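You operate a simulated robot arm through the tools that you are given. There is no shell and no other tool. Be economical: measure what you need, move in short steps, check, and stop when the job is done.

Carry out the task below with a simulated robot arm. There is one attempt and no reset: what you move stays moved.

## Task
Fill the tall bottle in the holder to 50 ml: 30 ml first, then the rest.
Fine: two strokes, the holder back at LOAD.
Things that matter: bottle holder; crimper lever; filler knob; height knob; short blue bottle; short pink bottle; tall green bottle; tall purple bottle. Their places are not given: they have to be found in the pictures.

Only the result counts: the job must be done as asked and must still hold three seconds after the hand-in. Knocking over, shifting, dropping, spilling or breaking anything else fails it.

## Robot
A 6-joint arm with a two-finger parallel gripper, fixed in place. Base frame: the origin is at the foot of the arm, x ahead of it, y to its left, z up; the work surface is at about z = 752. Units: mm, degrees, N and s.
With the tool pointing down near the work surface it reaches from about 260 to 680 mm from the base axis. Its first joint turns from -66.0 to 66.0 degrees. Payload 2.9 kg.
The TCP is the grasp point between the finger pads, 30 mm short of the fingertips. In the tool frame z runs along the fingers and y along their closing line. The gripper opens to 110 mm. The fingers are 20 mm wide and 10 mm thick; the gripper's body (48 by 112 mm) begins 55 mm behind the TCP.
Orientation is that of the tool frame in the base frame, as a unit quaternion [w, x, y, z]. With the fingers straight down and closing along the base's y, the tool's x points along the base's -x, its y along +y and its z along -z.

## Interface
- The arm moves only by the tool nudge_tool. Its argument "deltas" is a list of rows, each a list of 7 numbers: the shift along the base's x, y, z in mm, then the turn, a rotation vector about the base's x, y, z in degrees, then the opening, from 0 (shut) to 1 (fully open). In form: [[x, y, z, ax, ay, az, grip], ...]. A call has 1 to 8 rows; each row shifts and turns the commanded pose from where the row before left it. Each row takes 0.2 s and may step no farther than 50 mm and 8.6 degrees from the row before; otherwise, or with a gripper value out of range, the whole call is refused. Where a pose cannot be reached the arm comes as near as it can. A force on the tool above 50 N (or 10 N above the force at the start of the call, whichever is more), or a blocked arm, ends the call early, and 0.2 s more pass. The fingers move at their own pace (about 108 mm/s each) and stop on an object; they squeeze with about 43 N. The grip force told is the motor's: it shows also when the fingers shut on nothing. Time passes only in rows, and 0.2 s behind the last, so rows that do not move let the fingers close. The reply holds the time, the measured pose of the TCP, the force on the tool along the base axes, the opening and the grip force, in the units named above and with some noise, with the torque about the TCP (base axes, N m) and any sound that the robot's microphone picked up.
- Cameras (640 x 400 px; columns grow to the right, rows downward): "scene" is fixed at [57.6, 412, 1400.9]; the picture's right is [-0.92, -0.40, 0.00], its down [-0.16, 0.36, -0.92] and it looks along [0.36, -0.84, -0.40] (base axes); focal length 339 px, centre (320, 200). "wrist" rides on the gripper at [73, 17, -103] in the tool frame; the picture's right is [-0.23, 0.97, 0.00], its down [-0.76, -0.18, -0.62] and it looks along [-0.61, -0.14, 0.78] (tool axes); focal length 222 px, centre (320, 200).
- get_image(camera): a new picture of that camera. No time passes.
- measure_at(camera, pixels): for up to 12 pixels [column, row] of the newest picture of that camera ("zoom" is the newest enlarged one), the place [x, y, z] in the base frame of the surface seen there, good to about 2 mm. No time passes.
- inspect(camera, box): a new picture of the part [left, top, right, bottom] of that camera's present view, enlarged. No time passes.
- finish_job(): hands the job in; it is judged then, once.

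Keep the steps short. Do not move on a guess: measure, check each grasp and each placing, and mend mistakes. In all there are 80 turns and 46 pictures (those below and enlarged ones count). Leave the gripper open and the arm clear of the work at the hand-in unless told otherwise, and finish with a single line.

The tools are called after "Request:" as name(argument=value, ...) on one line, values as JSON. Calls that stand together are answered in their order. nudge_tool: Moves the arm, as the interface text tells. Its arguments: {"type":"object","properties":{"deltas":{"type":"array"}},"required":["deltas"]} The other tools are called the same way: get_image (camera) takes a picture; measure_at (camera, pixels) gives the place of the surface under pixels of a picture; inspect (camera, box) takes an enlarged picture of a part of a camera's view; finish_job () hands the job in.

At the start:

```text
time: 0.0
tool_pos: [378.5, -116.8, 1278.0]
tcp_rot: [0.0, 0.0, 1.0, 0.0]
contact_force: [1.3, -0.3, 0.6]
torque: [0.0, -0.01, -0.01]
width: 110.2
gripper_force: 0.1
```

scene: 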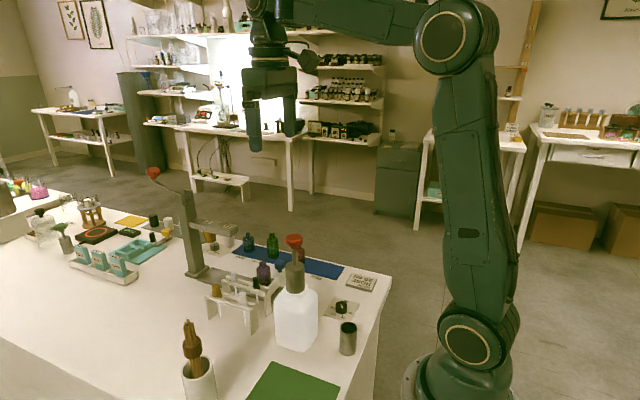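
wrist: 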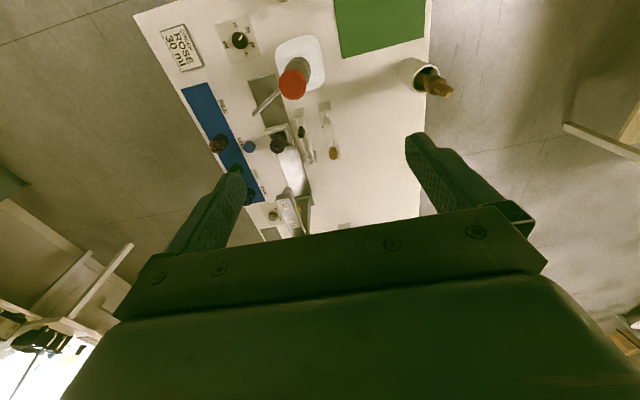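

The scene shows a filler bottle with a red knob near (293,240), a crimper, and a blue mat with bottles. I'll enlarge both views of the work area.

Request:
inspect(camera="scene", box=[170, 160, 390, 370])

Request:
inspect(camera="wrist", box=[130, 0, 350, 240])

```text
1.90 times, centred on (280, 265) of scene
```

zoom: 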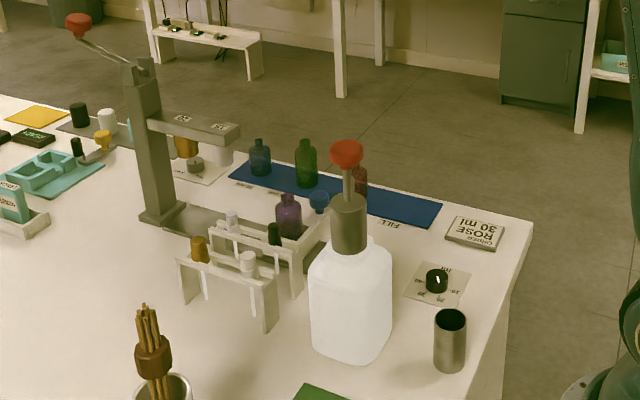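

```text
1.67 times, centred on (240, 120) of wrist
```

zoom: 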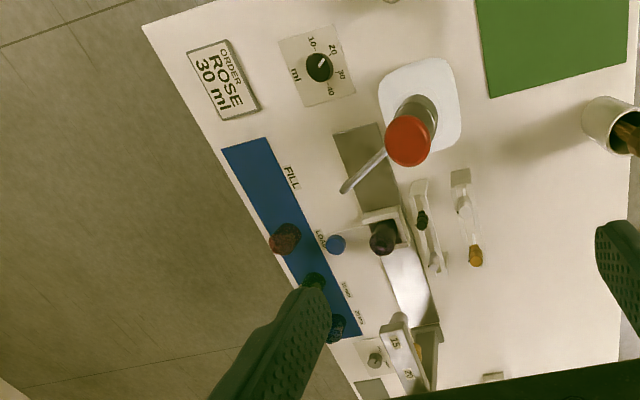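

The zoom shows a ml dial (320,67), a red pump head (408,140), the holder with a purple bottle (383,237), a blue holder knob (335,244) and FILL/LOAD labels. I'll measure these points.

Request:
measure_at(camera="zoom", pixels=[[320, 67], [408, 140], [345, 188], [383, 237], [335, 244], [291, 177], [321, 240], [346, 289], [360, 317], [365, 160], [410, 285], [285, 238]])

Request:
inspect(camera="wrist", box=[215, 10, 275, 50])

Request:
inspect(camera="wrist", box=[200, 90, 330, 240])

```text
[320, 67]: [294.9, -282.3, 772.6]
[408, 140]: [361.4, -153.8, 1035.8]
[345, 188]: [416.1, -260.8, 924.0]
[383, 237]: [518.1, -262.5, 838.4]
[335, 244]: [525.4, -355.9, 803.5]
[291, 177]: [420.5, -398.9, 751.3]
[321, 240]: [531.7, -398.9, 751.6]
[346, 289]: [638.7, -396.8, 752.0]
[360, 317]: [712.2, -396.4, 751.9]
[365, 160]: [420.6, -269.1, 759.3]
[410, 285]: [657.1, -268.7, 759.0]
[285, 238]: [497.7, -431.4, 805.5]
```

```text
10.00 times, centred on (245, 30) of wrist
```

zoom: 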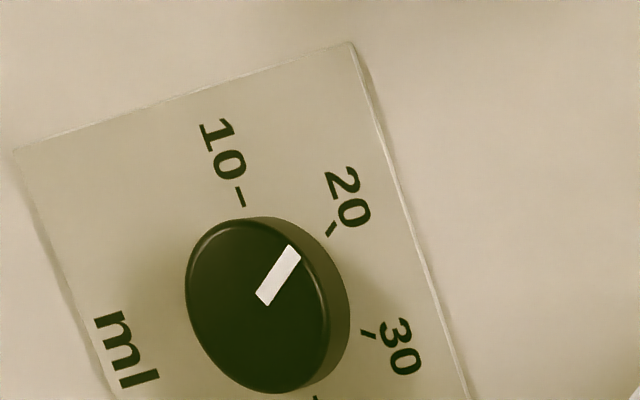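

```text
2.67 times, centred on (265, 165) of wrist
```

zoom: 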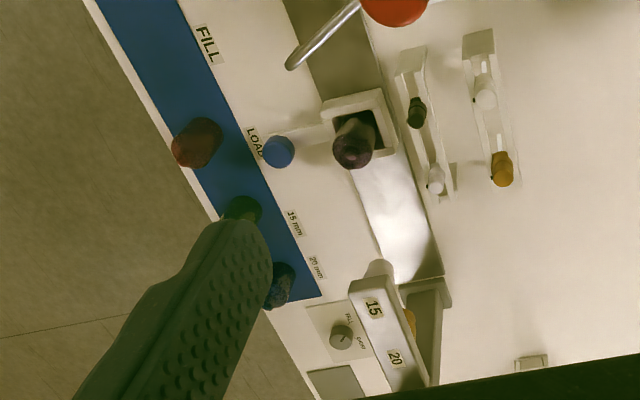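

The holder is at LOAD (x≈525), FILL is at x≈420, and the tall purple bottle is in the holder. The dial reads about 20 at (295,-282). I'll move high above the dial, then look.

Request:
nudge_tool(deltas=[[-20, -45, 0, 0, 0, 0, 0.7], [-20, -45, 0, 0, 0, 0, 0.7], [-20, -45, 0, 0, 0, 0, 0.7], [-23, -31, -20, 0, 0, 0, 0.7], [0, 0, -48, 0, 0, 0, 0.7], [0, 0, -48, 0, 0, 0, 0.7], [0, 0, -48, 0, 0, 0, 0.7], [0, 0, -48, 0, 0, 0, 0.7]])

Request:
get_image(camera="wrist")

Request:
get_image(camera="scene")

```text
time: 1.8
tool_pos: [294.6, -282.8, 1066.7]
tcp_rot: [0.001, 0.001, 1.0, -0.001]
contact_force: [-0.1, -0.2, -0.2]
torque: [-0.02, 0.0, 0.0]
width: 76.9
gripper_force: 0.1
```

```text
39 pictures are left
```

wrist: 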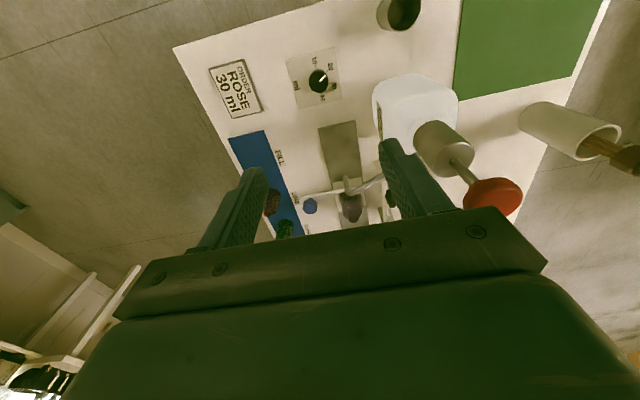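

```text
38 pictures are left
```

scene: 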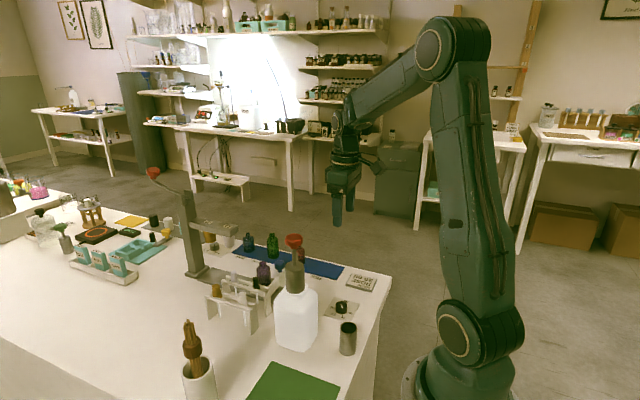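

The dial is now at (318,80) in the wrist view. I'll enlarge it to read the pointer and tick marks.

Request:
inspect(camera="wrist", box=[280, 40, 352, 112])

```text
5.56 times, centred on (316, 76) of wrist
```

zoom: 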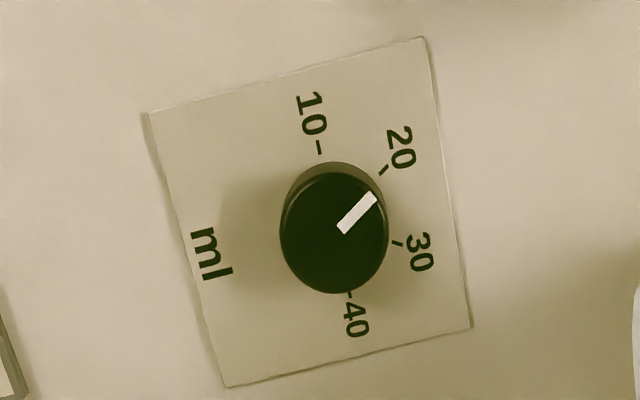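

Request:
measure_at(camera="zoom", pixels=[[334, 232], [376, 198], [341, 229], [319, 147], [383, 171], [397, 245], [349, 295], [281, 232], [387, 232], [334, 175], [336, 291], [250, 300]])

Request:
measure_at(camera="wrist", pixels=[[378, 90], [445, 90], [410, 80], [490, 192], [440, 130], [455, 170], [345, 182], [350, 205], [310, 205], [400, 12]])

```text
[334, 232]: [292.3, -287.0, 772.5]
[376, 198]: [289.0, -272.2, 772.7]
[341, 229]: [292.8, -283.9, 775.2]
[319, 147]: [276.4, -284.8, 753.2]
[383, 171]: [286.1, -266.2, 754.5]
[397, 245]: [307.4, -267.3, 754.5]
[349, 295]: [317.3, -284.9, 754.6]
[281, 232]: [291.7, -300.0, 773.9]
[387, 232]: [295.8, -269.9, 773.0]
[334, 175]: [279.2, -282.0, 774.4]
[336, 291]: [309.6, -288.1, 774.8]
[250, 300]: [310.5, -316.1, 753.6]
```

```text
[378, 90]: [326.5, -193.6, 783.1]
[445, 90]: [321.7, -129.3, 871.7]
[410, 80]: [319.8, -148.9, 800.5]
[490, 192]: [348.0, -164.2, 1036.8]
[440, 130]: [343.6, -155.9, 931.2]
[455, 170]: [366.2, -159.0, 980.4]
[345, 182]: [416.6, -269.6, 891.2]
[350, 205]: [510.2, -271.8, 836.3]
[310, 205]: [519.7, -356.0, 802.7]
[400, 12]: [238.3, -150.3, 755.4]
```

Dial ticks are 60° per 10 ml, the centre is about (295.5,-285), the diameter is 31 and the top is at z 773. The pointer is at 20, so I need -60° about z. I'll yaw to +30° while descending to just above the knob.

Request:
nudge_tool(deltas=[[1, -2, -45, 0, 0, 7.5, 0.55], [0, 0, -45, 0, 0, 7.5, 0.55], [0, 0, -45, 0, 0, 7.5, 0.55], [0, 0, -45, 0, 0, 7.5, 0.55], [0, 0, -40, 0, 0, 0, 0.55], [0, 0, 0, 0, 0, 0, 0.55]])

Request:
get_image(camera="wrist")

Request:
inspect(camera="scene", box=[240, 180, 400, 380])

```text
time: 3.2
tool_pos: [297.2, -285.0, 845.5]
tcp_rot: [-0.001, -0.259, 0.966, -0.001]
contact_force: [-0.5, -0.2, -0.4]
torque: [-0.03, -0.02, 0.04]
width: 60.7
gripper_force: 0.1
```

```text
36 pictures are left
```

wrist: 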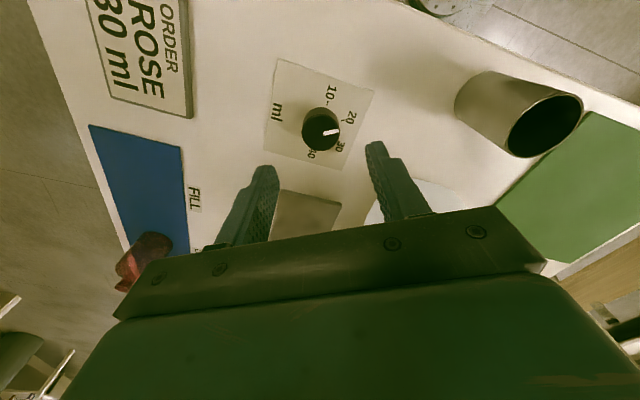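

```text
2.00 times, centred on (320, 280) of scene
```

zoom: 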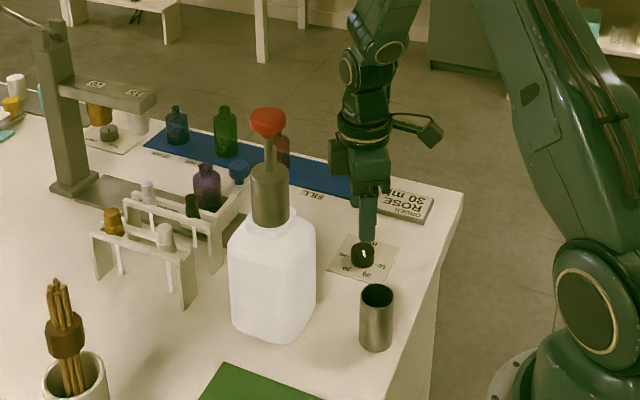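

The gripper is above the dial. I'll enlarge the dial for a closer reading.

Request:
inspect(camera="wrist", box=[264, 55, 380, 175])

```text
3.33 times, centred on (322, 115) of wrist
```

zoom: 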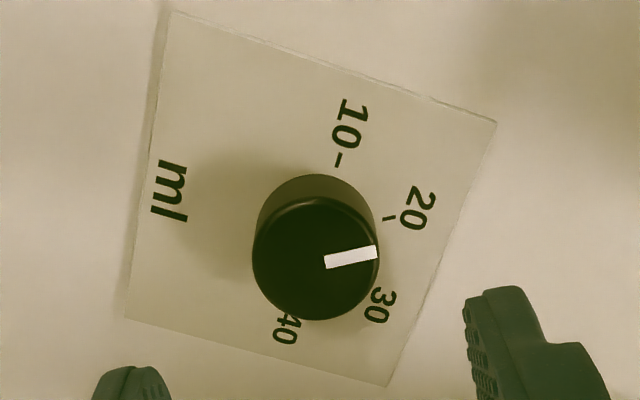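

Request:
measure_at(camera="zoom", pixels=[[326, 263], [376, 251], [254, 256], [379, 258], [316, 199], [316, 318], [338, 159], [390, 218], [316, 258], [350, 258]])

```text
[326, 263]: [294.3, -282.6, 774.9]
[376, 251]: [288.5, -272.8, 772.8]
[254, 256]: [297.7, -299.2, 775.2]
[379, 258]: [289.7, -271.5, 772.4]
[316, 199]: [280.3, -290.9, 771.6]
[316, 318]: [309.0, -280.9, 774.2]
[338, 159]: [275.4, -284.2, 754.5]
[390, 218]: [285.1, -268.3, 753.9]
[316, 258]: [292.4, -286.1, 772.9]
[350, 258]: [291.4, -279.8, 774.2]
```

The pointer is at 20 exactly, with the centre near (295,-285). I'll shift 2 mm, descend to z 789 and close on the knob.

Request:
nudge_tool(deltas=[[-2, 0, -30, 0, 0, 0, 0.5], [0, 0, -20, 0, 0, 0, 0.5], [0, 0, -6.5, 0, 0, 0, 0.5], [0, 0, 0, 0, 0, 0, 0.28], [0, 0, 0, 0, 0, 0, 0.2], [0, 0, 0, 0, 0, 0, 0.2]])

```text
time: 4.6
tool_pos: [294.7, -285.3, 789.5]
tcp_rot: [0.0, -0.258, 0.966, 0.0]
contact_force: [1.4, -1.0, -5.4]
torque: [0.29, 0.02, 0.0]
width: 32.0
gripper_force: 45.4
```

The knob is held at width 32. I'll turn it -60° now.

Request:
nudge_tool(deltas=[[0, 0, 0, 0, 0, -7.5, 0.2], [0, 0, 0, 0, 0, -7.5, 0.2], [0, 0, 0, 0, 0, -7.5, 0.2], [0, 0, 0, 0, 0, -7.5, 0.2], [0, 0, 0, 0, 0, -7.5, 0.2], [0, 0, 0, 0, 0, -7.5, 0.2], [0, 0, 0, 0, 0, -7.5, 0.2], [0, 0, 0, 0, 0, -7.5, 0.2]])

```text
time: 6.4
tool_pos: [294.1, -284.5, 790.6]
tcp_rot: [0.001, 0.26, 0.966, 0.001]
contact_force: [7.9, 9.5, -23.8]
torque: [-0.5, -0.78, -0.02]
width: 31.4
gripper_force: 45.2
```

The turn is done. I'll release and rise 70 mm to check the pointer.

Request:
nudge_tool(deltas=[[0, 0, 0, 0, 0, 0, 0.5], [0, 0, 0, 0, 0, 0, 0.5], [0, 0, 30, 0, 0, 0, 0.5], [0, 0, 40, 0, 0, 0, 0.5]])

Request:
inspect(camera="wrist", box=[240, 40, 400, 190])

```text
time: 7.4
tool_pos: [293.2, -285.8, 860.0]
tcp_rot: [0.0, 0.259, 0.966, 0.0]
contact_force: [-0.8, -0.3, 0.4]
torque: [0.0, 0.03, -0.01]
width: 55.1
gripper_force: 0.0
```

```text
2.67 times, centred on (320, 115) of wrist
```

zoom: 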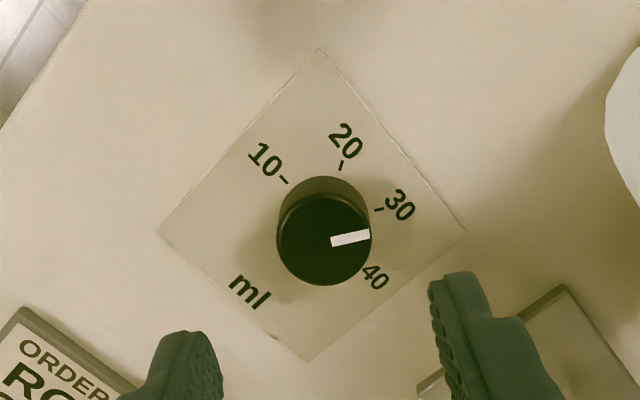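

Request:
measure_at(camera="zoom", pixels=[[332, 242], [369, 235], [278, 238], [370, 238], [323, 195], [323, 284], [284, 180], [341, 166], [379, 210], [350, 239]])

```text
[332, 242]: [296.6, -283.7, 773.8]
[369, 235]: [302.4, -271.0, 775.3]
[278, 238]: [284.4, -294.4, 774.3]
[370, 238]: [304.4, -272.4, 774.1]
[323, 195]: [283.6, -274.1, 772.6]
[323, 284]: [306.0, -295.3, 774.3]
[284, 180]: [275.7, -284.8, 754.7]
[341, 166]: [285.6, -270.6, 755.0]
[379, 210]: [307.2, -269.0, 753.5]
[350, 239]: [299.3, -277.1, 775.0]
```

The rough reading is 115–122° against the 120° wanted. I'll take a tighter zoom for precision.

Request:
inspect(camera="wrist", box=[296, 90, 360, 154])

```text
6.25 times, centred on (328, 122) of wrist
```

zoom: 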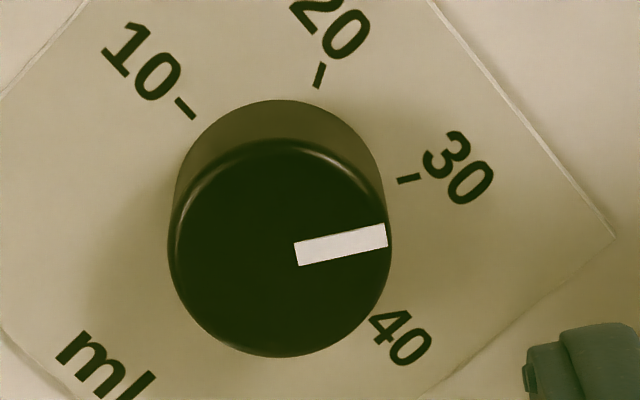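

The pointer is parallel to the 30 tick, so the dial is set to 30. Next I'll rise and move towards the blue holder knob at (522,-356), levelling the yaw back to 0 for a look.

Request:
nudge_tool(deltas=[[0, 0, 45, 0, 0, 7.5, 0.5], [0, 0, 45, 0, 0, 7.5, 0.5], [35, -20, 20, 0, 0, 7.5, 0.5], [40, -25, 0, 0, 0, 7.5, 0.5], [40, -25, 0, 0, 0, 0, 0.5], [40, 0, 0, 0, 0, 0, 0.5], [0, 0, 0, 0, 0, 0, 0.5]])

Request:
get_image(camera="wrist")

Request:
inspect(camera="scene", box=[200, 220, 340, 330])

```text
time: 9.0
tool_pos: [450.8, -356.1, 970.7]
tcp_rot: [0.0, -0.001, 1.0, 0.001]
contact_force: [0.0, 0.6, 0.2]
torque: [0.04, -0.02, -0.02]
width: 55.2
gripper_force: 0.1
```

```text
31 pictures are left
```

wrist: 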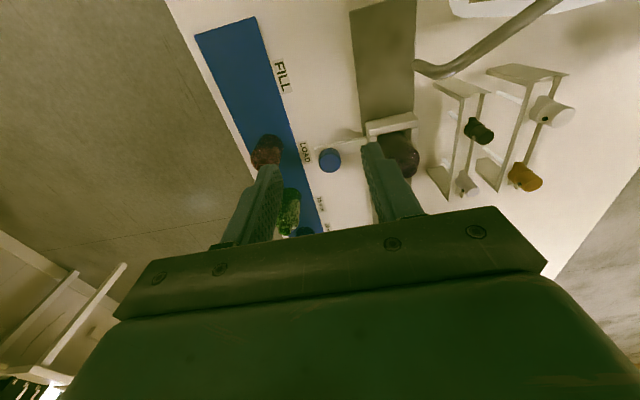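

```text
3.64 times, centred on (270, 275) of scene
```

zoom: 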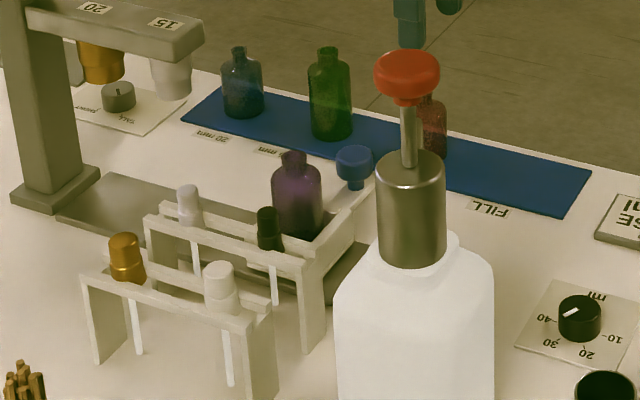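

The blue knob at wrist (330,158) is a small cap on a stem at the end of the holder's arm. I'll zoom in and measure it.

Request:
inspect(camera="wrist", box=[250, 50, 430, 200])

```text
2.67 times, centred on (340, 125) of wrist
```

zoom: 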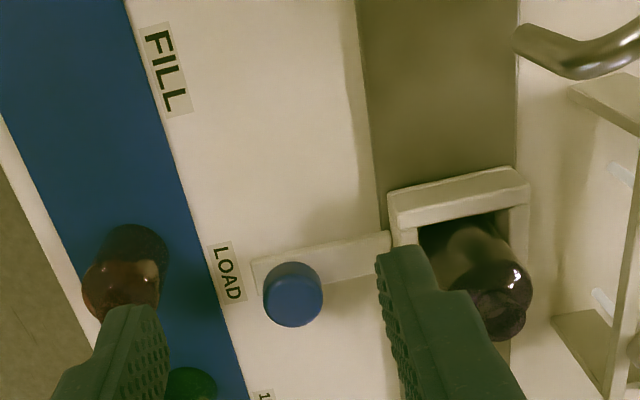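

Request:
measure_at(camera="zoom", pixels=[[292, 292], [265, 288], [321, 288], [292, 264], [292, 313], [340, 260], [258, 275], [396, 225], [526, 196], [520, 38], [167, 70], [228, 273]])

Request:
measure_at(camera="wrist", pixels=[[267, 152], [288, 212], [407, 155], [420, 67], [480, 45], [478, 130]])

```text
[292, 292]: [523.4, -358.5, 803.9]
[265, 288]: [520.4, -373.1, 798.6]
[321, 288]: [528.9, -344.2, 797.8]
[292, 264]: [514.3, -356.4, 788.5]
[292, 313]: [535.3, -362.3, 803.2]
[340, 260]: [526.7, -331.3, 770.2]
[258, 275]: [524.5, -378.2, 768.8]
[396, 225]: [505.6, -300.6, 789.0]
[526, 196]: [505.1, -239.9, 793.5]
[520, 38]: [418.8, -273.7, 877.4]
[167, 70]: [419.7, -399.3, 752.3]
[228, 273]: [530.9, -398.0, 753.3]
```

```text
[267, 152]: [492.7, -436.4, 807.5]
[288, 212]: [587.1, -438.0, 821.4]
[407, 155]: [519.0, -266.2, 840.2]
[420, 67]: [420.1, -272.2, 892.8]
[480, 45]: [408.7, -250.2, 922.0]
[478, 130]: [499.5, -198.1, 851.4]
```

The spout tip is at (419,-272,877), the knob centre is (524,-358) with its top at z 803, and the arm top is at z 769. I'll move over the knob and descend to z 804.

Request:
nudge_tool(deltas=[[37, -1, 0, 0, 0, 0, 0.5], [36, -1, 0, 0, 0, 0, 0.5], [0, 0, -50, 0, 0, 0, 0.5], [0, 0, -50, 0, 0, 0, 0.5], [0, 0, -46, 0, 0, 0, 0.5], [0, 0, -20, 0, 0, 0, 0.5], [0, 0, 0, 0, 0, 0, 0.5]])

Request:
get_image(camera="wrist")

```text
time: 10.6
tool_pos: [522.7, -357.5, 804.4]
tcp_rot: [0.001, 0.0, 1.0, 0.0]
contact_force: [0.0, -0.6, 0.5]
torque: [-0.01, 0.01, -0.01]
width: 54.7
gripper_force: 0.1
```

```text
28 pictures are left
```

wrist: 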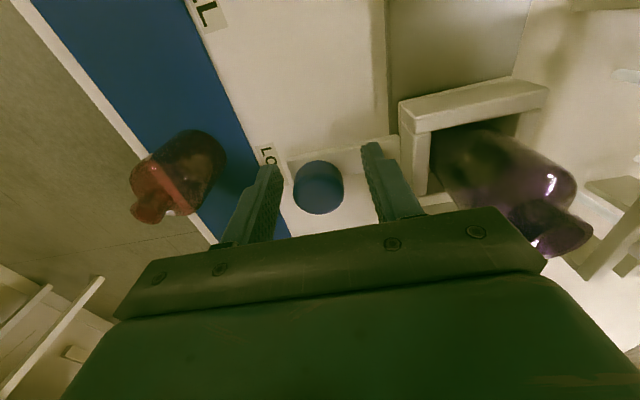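

The knob at (318,187) sits between the fingers. Closing the grip.

Request:
nudge_tool(deltas=[[0, 0, 0, 0, 0, 0, 0.3], [0, 0, 0, 0, 0, 0, 0.15], [0, 0, 0, 0, 0, 0, 0.15]])

```text
time: 11.4
tool_pos: [521.7, -359.9, 804.5]
tcp_rot: [0.001, 0.003, 1.0, -0.002]
contact_force: [-0.2, -21.7, -7.3]
torque: [-0.45, -0.38, -0.19]
width: 31.1
gripper_force: 44.8
```

Held at 31 mm, with a side force of -22 N along y from being off centre. I'll ease y by -2.5 mm.

Request:
nudge_tool(deltas=[[0, -2.5, 0, 0, 0, 0, 0.15], [0, 0, 0, 0, 0, 0, 0.15]])

```text
time: 12.0
tool_pos: [522.7, -360.2, 805.2]
tcp_rot: [0.0, -0.001, 1.0, -0.001]
contact_force: [0.2, -13.8, -4.4]
torque: [-0.23, -0.1, -0.27]
width: 31.2
gripper_force: 44.8
```

The force is falling. I'll ease another 2 mm in y and slide slowly towards FILL.

Request:
nudge_tool(deltas=[[0, -3, 0, 0, 0, 0, 0.15], [-5, 0, 0, 0, 0, 0, 0.15], [-10, 0, 0, 0, 0, 0, 0.15], [-10, 0, 0, 0, 0, 0, 0.15], [-10, 0, 0, 0, 0, 0, 0.15]])

```text
time: 13.2
tool_pos: [487.7, -360.0, 803.7]
tcp_rot: [0.0, -0.003, 1.0, 0.002]
contact_force: [0.6, 26.8, 10.4]
torque: [0.56, 0.05, 0.32]
width: 31.1
gripper_force: 44.8
```

The side force has now overshot to +27, so I'll give back 3 mm and slide on towards x≈420.

Request:
nudge_tool(deltas=[[-5, 2.5, 0, 0, 0, 0, 0.15], [-10, 0, 0, 0, 0, 0, 0.15], [-10, 0, 0, 0, 0, 0, 0.15], [-10, 0, 0, 0, 0, 0, 0.15], [-10, 0, 0, 0, 0, 0, 0.15], [-8, 0, 0, 0, 0, 0, 0.15], [-5, 0, 0, 0, 0, 0, 0.15]])

Request:
get_image(camera="wrist")

Request:
inspect(camera="scene", box=[220, 180, 380, 330])

```text
time: 14.8
tool_pos: [429.3, -360.3, 805.2]
tcp_rot: [0.0, -0.001, 1.0, 0.0]
contact_force: [-0.1, 16.8, 8.1]
torque: [0.39, -0.17, 0.13]
width: 31.2
gripper_force: 44.7
```

```text
27 pictures are left
```

wrist: 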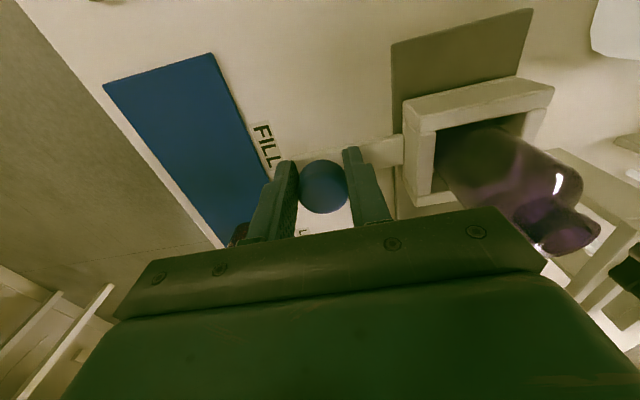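

```text
2.67 times, centred on (300, 255) of scene
```

zoom: 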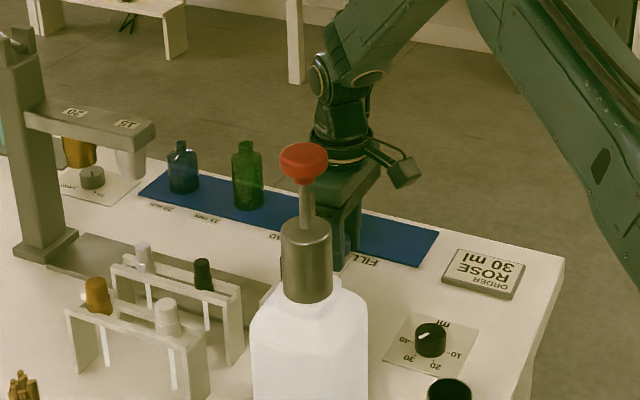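

The holder moved with the bottle. I'll measure the holder, bottle mouth and FILL label.

Request:
measure_at(camera="wrist", pixels=[[265, 145], [320, 185], [405, 105], [550, 88], [545, 225], [585, 240], [575, 190], [395, 45], [530, 15], [370, 148]])

```text
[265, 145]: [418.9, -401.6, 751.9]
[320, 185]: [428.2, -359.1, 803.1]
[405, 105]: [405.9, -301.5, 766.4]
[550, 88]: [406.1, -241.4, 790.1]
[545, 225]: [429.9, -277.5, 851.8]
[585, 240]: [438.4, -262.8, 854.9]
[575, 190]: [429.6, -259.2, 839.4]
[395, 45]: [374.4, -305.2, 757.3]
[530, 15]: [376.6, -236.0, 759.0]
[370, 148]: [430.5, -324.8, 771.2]
```

The bottle axis and knob are at x≈429; the spout and FILL are at 419–420. I'll slide another 9.5 mm.

Request:
nudge_tool(deltas=[[-4, 1, 0, 0, 0, 0, 0.15], [-4, 0, 0, 0, 0, 0, 0.15], [-1.5, 0, 0, 0, 0, 0, 0.15], [0, 0, 0, 0, 0, 0, 0.15]])

Request:
measure_at(camera="wrist", pixels=[[257, 122]])

Request:
get_image(camera="wrist")

```text
time: 15.8
tool_pos: [419.1, -360.0, 804.9]
tcp_rot: [0.0, 0.001, 1.0, -0.001]
contact_force: [-0.6, 6.8, 1.5]
torque: [0.06, -0.43, 0.02]
width: 31.1
gripper_force: 45.5
```

```text
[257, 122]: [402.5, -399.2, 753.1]
```

```text
25 pictures are left
```

wrist: 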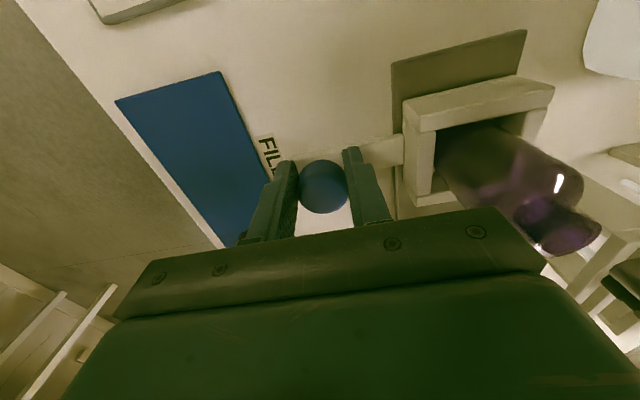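

Knob now at x 419.1. I'll release, rise straight up, and check the bottle's alignment with the spout.

Request:
nudge_tool(deltas=[[0, 0, 0, 0, 0, 0, 0.4], [0, 0, 0, 0, 0, 0, 0.4], [0, 0, 40, 0, 0, 0, 0.4], [0, 0, 50, 0, 0, 0, 0.4], [0, 0, 50, 0, 0, 0, 0.4], [-30, 0, 50, 0, 0, 0, 0.4], [-40, 0, 50, 0, 0, 0, 0.4], [-40, 0, 40, 0, 0, 0, 0.4]])

Request:
get_image(camera="wrist")

Request:
inspect(camera="scene", box=[240, 200, 380, 330])

```text
refused: row 6 steps farther than a row can; nothing moved
```

```text
24 pictures are left
```

wrist: 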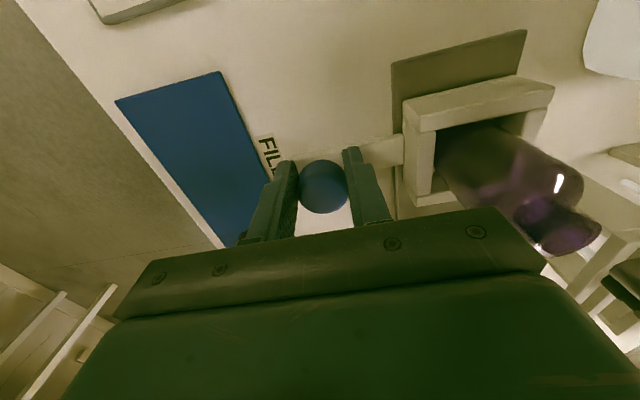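

```text
3.08 times, centred on (310, 265) of scene
```

zoom: 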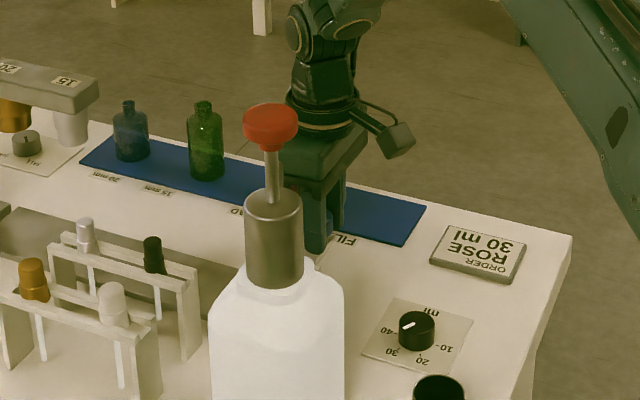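

That call was refused because of a step over 50 mm, so I'll repeat it with smaller steps.

Request:
nudge_tool(deltas=[[0, 0, 0, 0, 0, 0, 0.4], [0, 0, 0, 0, 0, 0, 0.4], [0, 0, 40, 0, 0, 0, 0.4], [0, 0, 49, 0, 0, 0, 0.4], [0, 0, 49, 0, 0, 0, 0.4], [0, 0, 49, 0, 0, 0, 0.4], [-20, 0, 44, 0, 0, 0, 0.4], [-20, 0, 44, 0, 0, 0, 0.4]])

Request:
get_image(camera="wrist")

```text
time: 17.6
tool_pos: [379.1, -358.6, 1078.4]
tcp_rot: [0.001, 0.0, 1.0, 0.0]
contact_force: [-0.1, -0.3, 1.0]
torque: [0.0, -0.02, 0.01]
width: 43.7
gripper_force: 0.0
```

```text
22 pictures are left
```

wrist: 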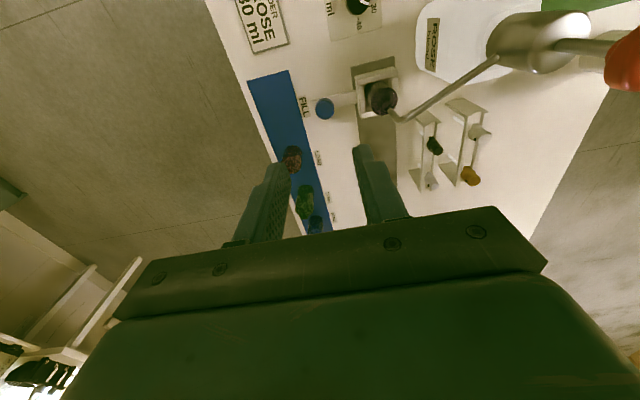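

Request:
inspect(camera="wrist", box=[290, 50, 430, 150])

Request:
measure_at(camera="wrist", pixels=[[382, 97], [390, 115], [325, 108], [304, 105], [357, 78], [398, 72], [397, 119], [370, 97], [396, 97], [620, 50], [609, 72]])

```text
4.00 times, centred on (360, 100) of wrist
```

zoom: 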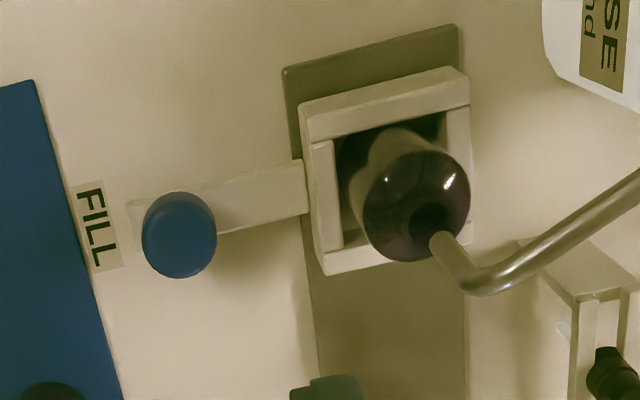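

```text
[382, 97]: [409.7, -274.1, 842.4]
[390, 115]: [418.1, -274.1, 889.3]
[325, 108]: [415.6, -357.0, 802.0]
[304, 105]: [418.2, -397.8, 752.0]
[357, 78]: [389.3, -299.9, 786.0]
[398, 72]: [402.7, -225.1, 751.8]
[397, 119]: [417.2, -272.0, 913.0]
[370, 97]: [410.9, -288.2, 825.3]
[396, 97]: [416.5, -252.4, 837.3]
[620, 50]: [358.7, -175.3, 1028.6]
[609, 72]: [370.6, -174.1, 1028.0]
```

The bottle mouth sits under the spout tip to within 2 mm and the dial still shows 30. Next I'll close the gripper and go above the red pump head at about (361,-154,1036).

Request:
nudge_tool(deltas=[[0, 0, 40, 0, 0, 0, 0], [-4, 41, 0, 0, 0, 0, 0], [-4, 41, 0, 0, 0, 0, 0], [-4, 41, 0, 0, 0, 0, 0], [-3, 41, 0, 0, 0, 0, 0], [-3, 40, 0, 0, 0, 0, 0], [0, 0, 0, 0, 0, 0, 0]])

Request:
get_image(camera="wrist")

Request:
inspect(camera="scene", box=[230, 150, 370, 300])

```text
time: 19.2
tool_pos: [361.4, -154.0, 1118.1]
tcp_rot: [0.001, 0.0, 1.0, 0.0]
contact_force: [0.1, -0.3, -0.5]
torque: [0.0, 0.0, -0.02]
width: 0.1
gripper_force: 38.1
```

```text
20 pictures are left
```

wrist: 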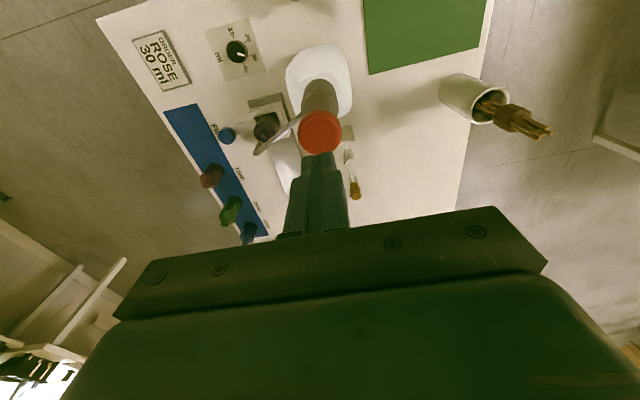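

```text
2.67 times, centred on (300, 225) of scene
```

zoom: 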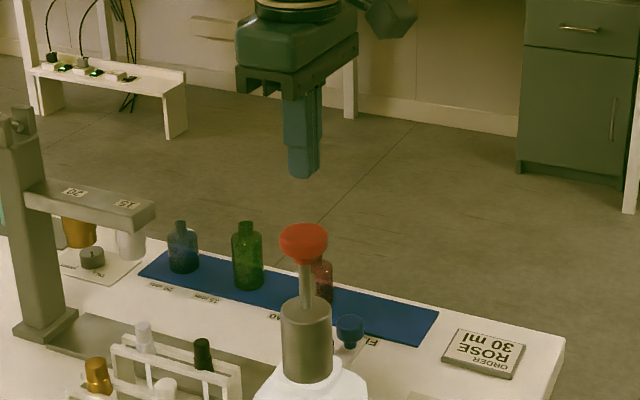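

Request:
measure_at(camera="wrist", pixels=[[320, 134], [300, 133], [340, 133], [320, 113], [320, 150]])

Request:
measure_at(camera="zoom", pixels=[[304, 233], [304, 258], [304, 301], [304, 312], [282, 240], [326, 240]])

```text
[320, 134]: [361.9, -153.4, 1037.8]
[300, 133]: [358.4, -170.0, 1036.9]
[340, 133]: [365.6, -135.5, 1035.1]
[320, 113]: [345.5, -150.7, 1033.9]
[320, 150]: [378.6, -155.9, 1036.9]
```

```text
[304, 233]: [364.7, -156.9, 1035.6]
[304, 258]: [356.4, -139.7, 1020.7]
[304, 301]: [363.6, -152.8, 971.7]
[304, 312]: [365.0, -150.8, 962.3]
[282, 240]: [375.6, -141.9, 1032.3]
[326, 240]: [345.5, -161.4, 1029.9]
```

The pump head centre is (362,-153), its top z 1036, and the barrel top about 975. I'll descend centred and begin pressing in small steps.

Request:
nudge_tool(deltas=[[0.5, 1, -45, 0, 0, 0, 0], [0, 0, -6, 0, 0, 0, 0], [0, 0, -6, 0, 0, 0, 0], [0, 0, -6, 0, 0, 0, 0], [0, 0, -6, 0, 0, 0, 0], [0, 0, -6, 0, 0, 0, 0], [0, 0, -6, 0, 0, 0, 0], [0, 0, -6, 0, 0, 0, 0]])

```text
time: 21.0
tool_pos: [361.8, -155.1, 1035.4]
tcp_rot: [0.004, 0.0, 1.0, -0.001]
contact_force: [-8.3, 6.7, 35.3]
torque: [0.21, 0.15, -0.02]
width: 0.0
gripper_force: 38.2
```

The head is pressed about 30 mm with 35 N. I'll press a little more to see whether that is the end stop.

Request:
nudge_tool(deltas=[[0, 0, -3, 0, 0, 0, 0], [0, 0, -3, 0, 0, 0, 0]])

Request:
inspect(camera="scene", box=[230, 180, 370, 310])

```text
time: 21.4
tool_pos: [363.7, -155.2, 1036.0]
tcp_rot: [0.004, -0.001, 1.0, -0.001]
contact_force: [-3.0, 0.2, 17.0]
torque: [0.02, 0.08, 0.03]
width: 0.1
gripper_force: 37.6
stopped in row 1: the force on the tool passed its limit at 54 N (the readings are from after the stop); the commanded pose is now the measured one
```

```text
3.08 times, centred on (300, 245) of scene
```

zoom: 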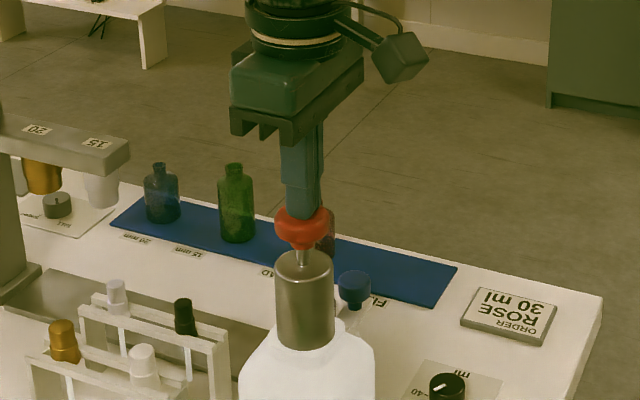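

The end stop is at 1036, a full stroke of about 30 mm. I'll rise well above it so the head returns, then look at it and the bottle.

Request:
nudge_tool(deltas=[[0, 0, 10, 0, 0, 0, 0], [0, 0, 15, 0, 0, 0, 0], [0, 0, 25, 0, 0, 0, 0], [0, 0, 40, 0, 0, 0, 0], [0, 0, 0, 0, 0, 0, 0]])

Request:
get_image(camera="wrist")

Request:
inspect(camera="scene", box=[230, 180, 370, 310])

```text
time: 22.6
tool_pos: [362.7, -156.2, 1122.9]
tcp_rot: [0.003, 0.0, 1.0, -0.001]
contact_force: [0.1, -0.2, 0.7]
torque: [-0.02, 0.0, -0.01]
width: 0.0
gripper_force: 37.5
```

```text
17 pictures are left
```

wrist: 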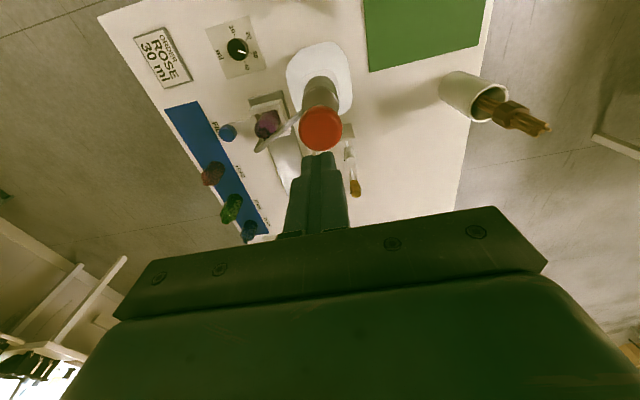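

```text
3.08 times, centred on (300, 245) of scene
```

zoom: 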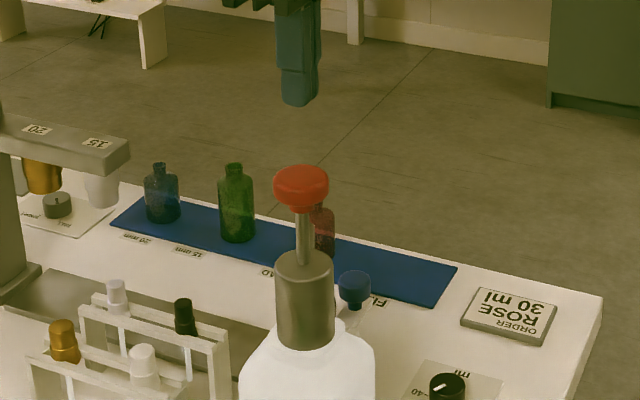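

The head is back up and the bottle at wrist (267,124) looks tinted. I'll zoom to confirm the fill and that nothing spilled.

Request:
inspect(camera="wrist", box=[220, 80, 320, 160])

```text
5.00 times, centred on (270, 120) of wrist
```

zoom: 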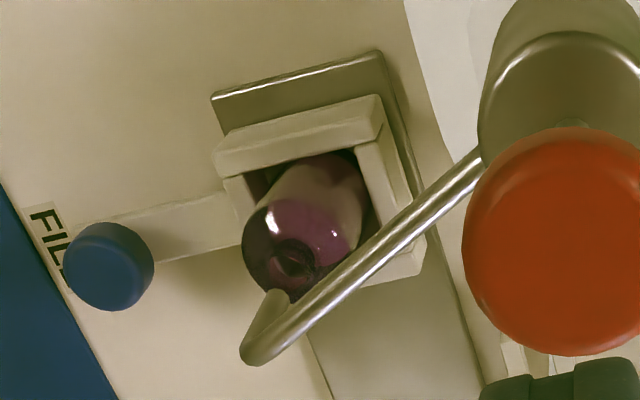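

Pink liquid is in the bottle and nothing spilled. Now back above the dial with yaw -30° and the gripper half open.

Request:
nudge_tool(deltas=[[-17, -32, 0, 0, 0, -7.5, 0.5], [-17, -32, 0, 0, 0, -7.5, 0.5], [-17, -32, 0, 0, 0, -7.5, 0.5], [-17, -33, 0, 0, 0, -7.5, 0.5], [0, 0, -48, 0, 0, 0, 0.5], [0, 0, -48, 0, 0, 0, 0.5], [0, 0, -48, 0, 0, 0, 0.5], [0, 0, -48, 0, 0, 0, 0.5]])

```text
time: 24.4
tool_pos: [293.9, -283.4, 932.4]
tcp_rot: [0.004, 0.26, 0.966, -0.002]
contact_force: [0.0, -0.5, 0.6]
torque: [0.01, -0.02, 0.03]
width: 54.7
gripper_force: 0.0
```

I'm above the dial. I'll descend to z 790 and close.

Request:
nudge_tool(deltas=[[0.8, -1.2, -48, 0, 0, 0, 0.5], [0, 0, -48, 0, 0, 0, 0.5], [0, 0, -30, 0, 0, 0, 0.5], [0, 0, -16, 0, 0, 0, 0.5], [0, 0, 0, 0, 0, 0, 0.5], [0, 0, 0, 0, 0, 0, 0.28], [0, 0, 0, 0, 0, 0, 0.2], [0, 0, 0, 0, 0, 0, 0.2]])

```text
time: 26.1
tool_pos: [295.1, -284.4, 789.1]
tcp_rot: [0.003, 0.259, 0.966, -0.002]
contact_force: [3.8, 2.0, -10.3]
torque: [0.11, -0.77, -0.01]
width: 31.5
gripper_force: 45.3
```

Knob held at 31.5 mm. Turning +60° back to 20.

Request:
nudge_tool(deltas=[[0, 0, 0, 0, 0, 7.5, 0.2], [0, 0, 0, 0, 0, 7.5, 0.2], [0, 0, 0, 0, 0, 7.5, 0.2], [0, 0, 0, 0, 0, 7.5, 0.2], [0, 0, 0, 0, 0, 7.5, 0.2], [0, 0, 0, 0, 0, 7.5, 0.2], [0, 0, 0, 0, 0, 7.5, 0.2], [0, 0, 0, 0, 0, 7.5, 0.2]])

Request:
nudge_tool(deltas=[[0, 0, 0, 0, 0, 0, 0.5], [0, 0, 0, 0, 0, 0, 0.5], [0, 0, 30, 0, 0, 0, 0.5], [0, 0, 40, 0, 0, 0, 0.5]])

Request:
inspect(camera="wrist", box=[286, 85, 360, 159])

```text
time: 27.9
tool_pos: [295.1, -284.9, 789.4]
tcp_rot: [0.003, -0.261, 0.965, 0.001]
contact_force: [11.9, 1.6, -31.4]
torque: [0.23, 0.03, 0.01]
width: 31.3
gripper_force: 44.9
```

```text
time: 28.9
tool_pos: [295.5, -284.1, 860.4]
tcp_rot: [0.003, -0.259, 0.966, -0.001]
contact_force: [-0.3, -0.6, 0.6]
torque: [0.0, -0.01, 0.05]
width: 55.0
gripper_force: 0.0
```

```text
5.41 times, centred on (323, 122) of wrist
```

zoom: 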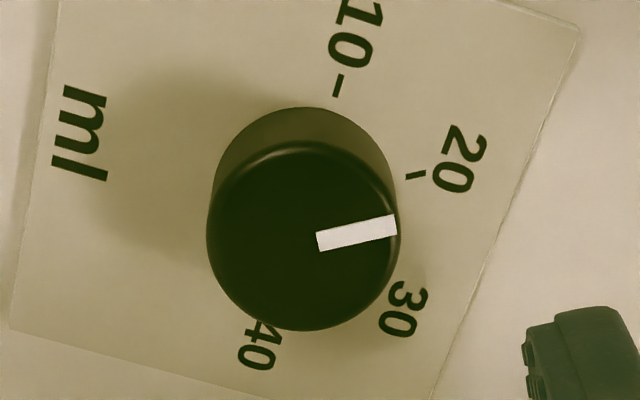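

The pointer is parallel to the 20 tick. I'll rise and go back above the pump head with the gripper closed.

Request:
nudge_tool(deltas=[[0, 0, 48, 0, 0, -7.5, 0.3], [0, 0, 48, 0, 0, -7.5, 0.1], [0, 0, 48, 0, 0, -7.5, 0], [0, 0, 48, 0, 0, -7.5, 0], [0, 0, 48, 0, 0, 0, 0], [0, 0, 20, 0, 0, 0, 0]])

Request:
nudge_tool(deltas=[[17, 32, 0, 0, 0, 0, 0], [17, 32, 0, 0, 0, 0, 0], [17, 32, 0, 0, 0, 0, 0], [16, 35.5, 0, 0, 0, 0, 0], [0, 0, 0, 0, 0, 0, 0]])

Request:
get_image(camera="wrist")

```text
time: 30.4
tool_pos: [295.9, -285.5, 1119.1]
tcp_rot: [0.002, 0.0, 1.0, -0.001]
contact_force: [-0.2, -0.2, 0.0]
torque: [-0.03, -0.02, -0.01]
width: 0.0
gripper_force: 37.3
```

```text
time: 31.6
tool_pos: [362.3, -152.9, 1121.6]
tcp_rot: [0.003, 0.001, 1.0, 0.0]
contact_force: [-0.3, 0.7, -0.1]
torque: [0.0, -0.01, 0.0]
width: 0.1
gripper_force: 37.5
```

```text
13 pictures are left
```

wrist: 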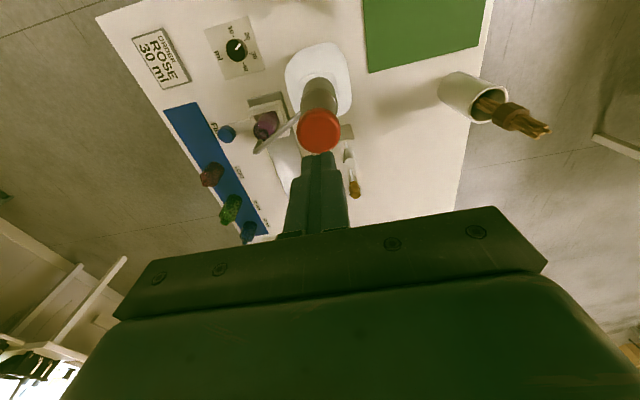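

Centred above the pump. Second stroke: press down to the same end stop.

Request:
nudge_tool(deltas=[[0, 0, -48, 0, 0, 0, 0], [0, 0, -6, 0, 0, 0, 0], [0, 0, -6, 0, 0, 0, 0], [0, 0, -6, 0, 0, 0, 0], [0, 0, -6, 0, 0, 0, 0], [0, 0, -6, 0, 0, 0, 0], [0, 0, -6, 0, 0, 0, 0], [0, 0, -6, 0, 0, 0, 0]])

Request:
nudge_tool(deltas=[[0, 0, -3, 0, 0, 0, 0], [0, 0, -3, 0, 0, 0, 0]])

```text
time: 33.1
tool_pos: [362.0, -154.2, 1045.4]
tcp_rot: [0.008, -0.001, 1.0, -0.004]
contact_force: [-3.8, 0.6, 16.9]
torque: [0.02, 0.11, -0.03]
width: 0.0
gripper_force: 37.9
stopped in row 7: the force on the tool passed its limit at 60 N (the readings are from after the stop); the commanded pose is now the measured one
```

```text
time: 33.6
tool_pos: [364.3, -154.9, 1045.5]
tcp_rot: [0.011, 0.0, 1.0, -0.003]
contact_force: [-2.7, 1.1, 16.4]
torque: [0.02, 0.09, -0.01]
width: 0.0
gripper_force: 38.3
stopped in row 2: the force on the tool passed its limit at 55 N (the readings are from after the stop); the commanded pose is now the measured one
```

The stop is now at 1045: stroke length matches the dial (30 mm, then 20 mm), so the second stroke is complete. I'll rise and look.

Request:
nudge_tool(deltas=[[0, 0, 10, 0, 0, 0, 0], [0, 0, 15, 0, 0, 0, 0], [0, 0, 25, 0, 0, 0, 0], [0, 0, 30, 0, 0, 0, 0], [0, 0, 0, 0, 0, 0, 0]])

Request:
inspect(camera="wrist", box=[220, 80, 340, 176])

```text
time: 34.8
tool_pos: [363.5, -154.6, 1125.1]
tcp_rot: [0.01, 0.0, 1.0, -0.005]
contact_force: [0.2, -0.3, -0.3]
torque: [0.02, -0.01, -0.01]
width: 0.0
gripper_force: 37.9
```

```text
4.17 times, centred on (280, 128) of wrist
```

zoom: 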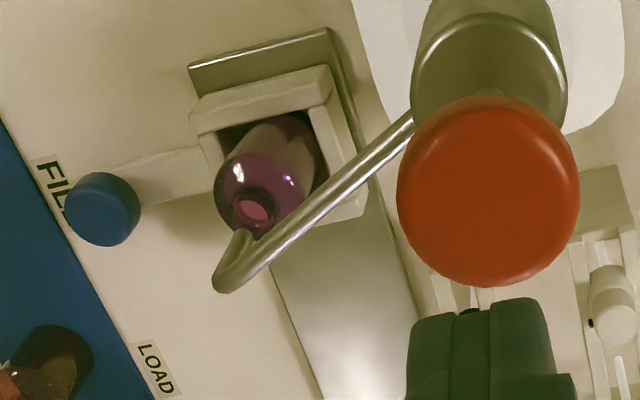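

The level is higher, with no spill. I'll measure the LOAD label and the knob for the return.

Request:
measure_at(camera="zoom", pixels=[[156, 370], [138, 345], [178, 394], [102, 212], [48, 175], [32, 160]])

Request:
nudge_tool(deltas=[[8, -40, 0, -1, 0, 0, 0.2], [12, -41, 0, 0, 0, 0, 0.4], [12, -41, 0, 0, 0, 0, 0.5], [12, -41, 0, 0, 0, 0, 0.5], [12, -42, 0, 0, 0, 0, 0.5], [0, 0, -48, 0, 0, 0, 0.5], [0, 0, -48, 0, 0, 0, 0.5], [0, 0, -48, 0, 0, 0, 0.5]])

```text
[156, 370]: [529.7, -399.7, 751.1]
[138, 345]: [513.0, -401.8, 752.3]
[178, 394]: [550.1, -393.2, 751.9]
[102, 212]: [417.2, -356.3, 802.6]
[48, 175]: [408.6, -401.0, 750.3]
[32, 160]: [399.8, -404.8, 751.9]
```

```text
time: 36.6
tool_pos: [420.9, -359.2, 977.6]
tcp_rot: [0.009, 0.001, 1.0, -0.013]
contact_force: [0.4, -0.1, -0.3]
torque: [0.0, -0.01, 0.02]
width: 54.9
gripper_force: 0.0
```

LOAD spans x 513–548, and the knob started at about 525, so I'll aim for x≈526. I'll correct the small tilt and descend over the knob at FILL.

Request:
nudge_tool(deltas=[[-1, -1, -48, 1.5, 1, 0, 0.5], [0, 0, -48, 0, 0, 0, 0.5], [0, 0, -48, 0, 0, 0, 0.5], [0, 0, -28, 0, 0, 0, 0.5], [0, 0, 0, 0, 0, 0, 0.5]])

Request:
get_image(camera="wrist")

```text
time: 37.8
tool_pos: [419.4, -360.6, 808.5]
tcp_rot: [0.001, 0.0, 1.0, 0.0]
contact_force: [0.4, -0.1, -0.3]
torque: [0.01, 0.01, 0.03]
width: 55.1
gripper_force: 0.1
```

```text
11 pictures are left
```

wrist: 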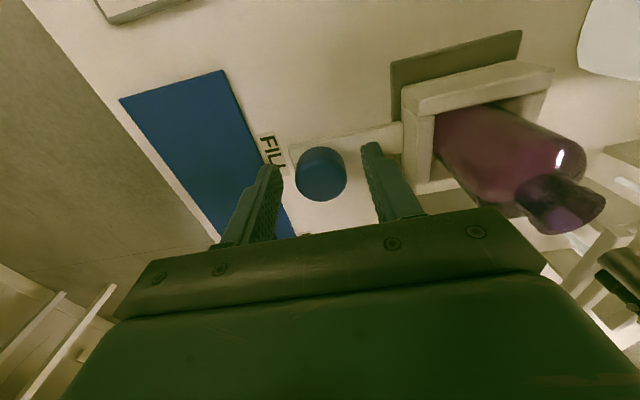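

The knob is between the fingers, sitting slightly up in the image at (321,173). I'll measure it before closing.

Request:
measure_at(camera="wrist", pixels=[[321, 178], [321, 190], [321, 162], [322, 148]])

Request:
nudge_tool(deltas=[[0, 0, -4, 0, 0, 0, 0.5], [0, 0, 0, 0, 0, 0, 0.3], [0, 0, 0, 0, 0, 0, 0.15], [0, 0, 0, 0, 0, 0, 0.15]])

```text
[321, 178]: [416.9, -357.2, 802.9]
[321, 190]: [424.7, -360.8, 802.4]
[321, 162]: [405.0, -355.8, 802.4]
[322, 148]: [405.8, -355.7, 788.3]
```

```text
time: 38.8
tool_pos: [418.1, -359.5, 804.2]
tcp_rot: [0.0, 0.0, 1.0, 0.001]
contact_force: [-0.2, 1.4, 0.1]
torque: [0.04, -0.03, 0.01]
width: 31.0
gripper_force: 44.7
```

Held at 31 mm with little side force. I'll slide gently +107 mm back towards LOAD.

Request:
nudge_tool(deltas=[[5, 0, 0, 0, 0, 0, 0.15], [9, 0, 0, 0, 0, 0, 0.15], [10, 0, 0, 0, 0, 0, 0.15], [10, 0, 0, 0, 0, 0, 0.15], [10, 0, 0, 0, 0, 0, 0.15], [10, 0, 0, 0, 0, 0, 0.15], [8, 0, 0, 0, 0, 0, 0.15], [4, 0, 0, 0, 0, 0, 0.15]])

Request:
nudge_tool(deltas=[[5, 0, 0, 0, 0, 0, 0.15], [9, 0, 0, 0, 0, 0, 0.15], [10, 0, 0, 0, 0, 0, 0.15], [9, 0, 0, 0, 0, 0, 0.15], [5, 0, 0, 0, 0, 0, 0.15], [3, 0, 0, 0, 0, 0, 0.15], [0, 0, 0, 0, 0, 0, 0.15]])

Request:
get_image(camera="wrist")

```text
time: 40.6
tool_pos: [484.6, -359.9, 804.0]
tcp_rot: [0.0, -0.001, 1.0, 0.0]
contact_force: [-0.4, 11.9, 10.5]
torque: [0.27, 0.28, 0.04]
width: 31.2
gripper_force: 45.2
```

```text
time: 42.2
tool_pos: [526.0, -359.6, 804.3]
tcp_rot: [0.001, 0.0, 1.0, 0.0]
contact_force: [1.8, 12.9, 9.0]
torque: [0.26, -0.01, 0.06]
width: 31.0
gripper_force: 44.8
```

```text
10 pictures are left
```

wrist: 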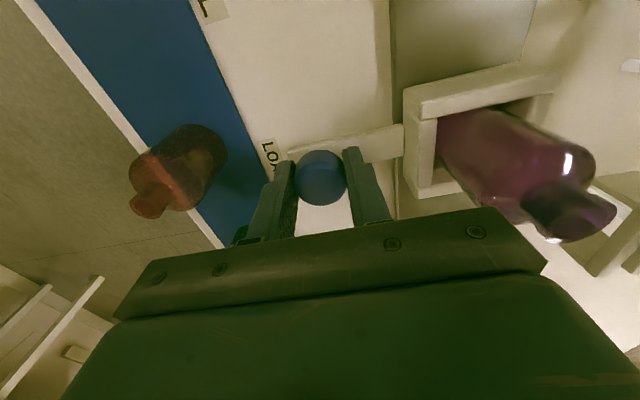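

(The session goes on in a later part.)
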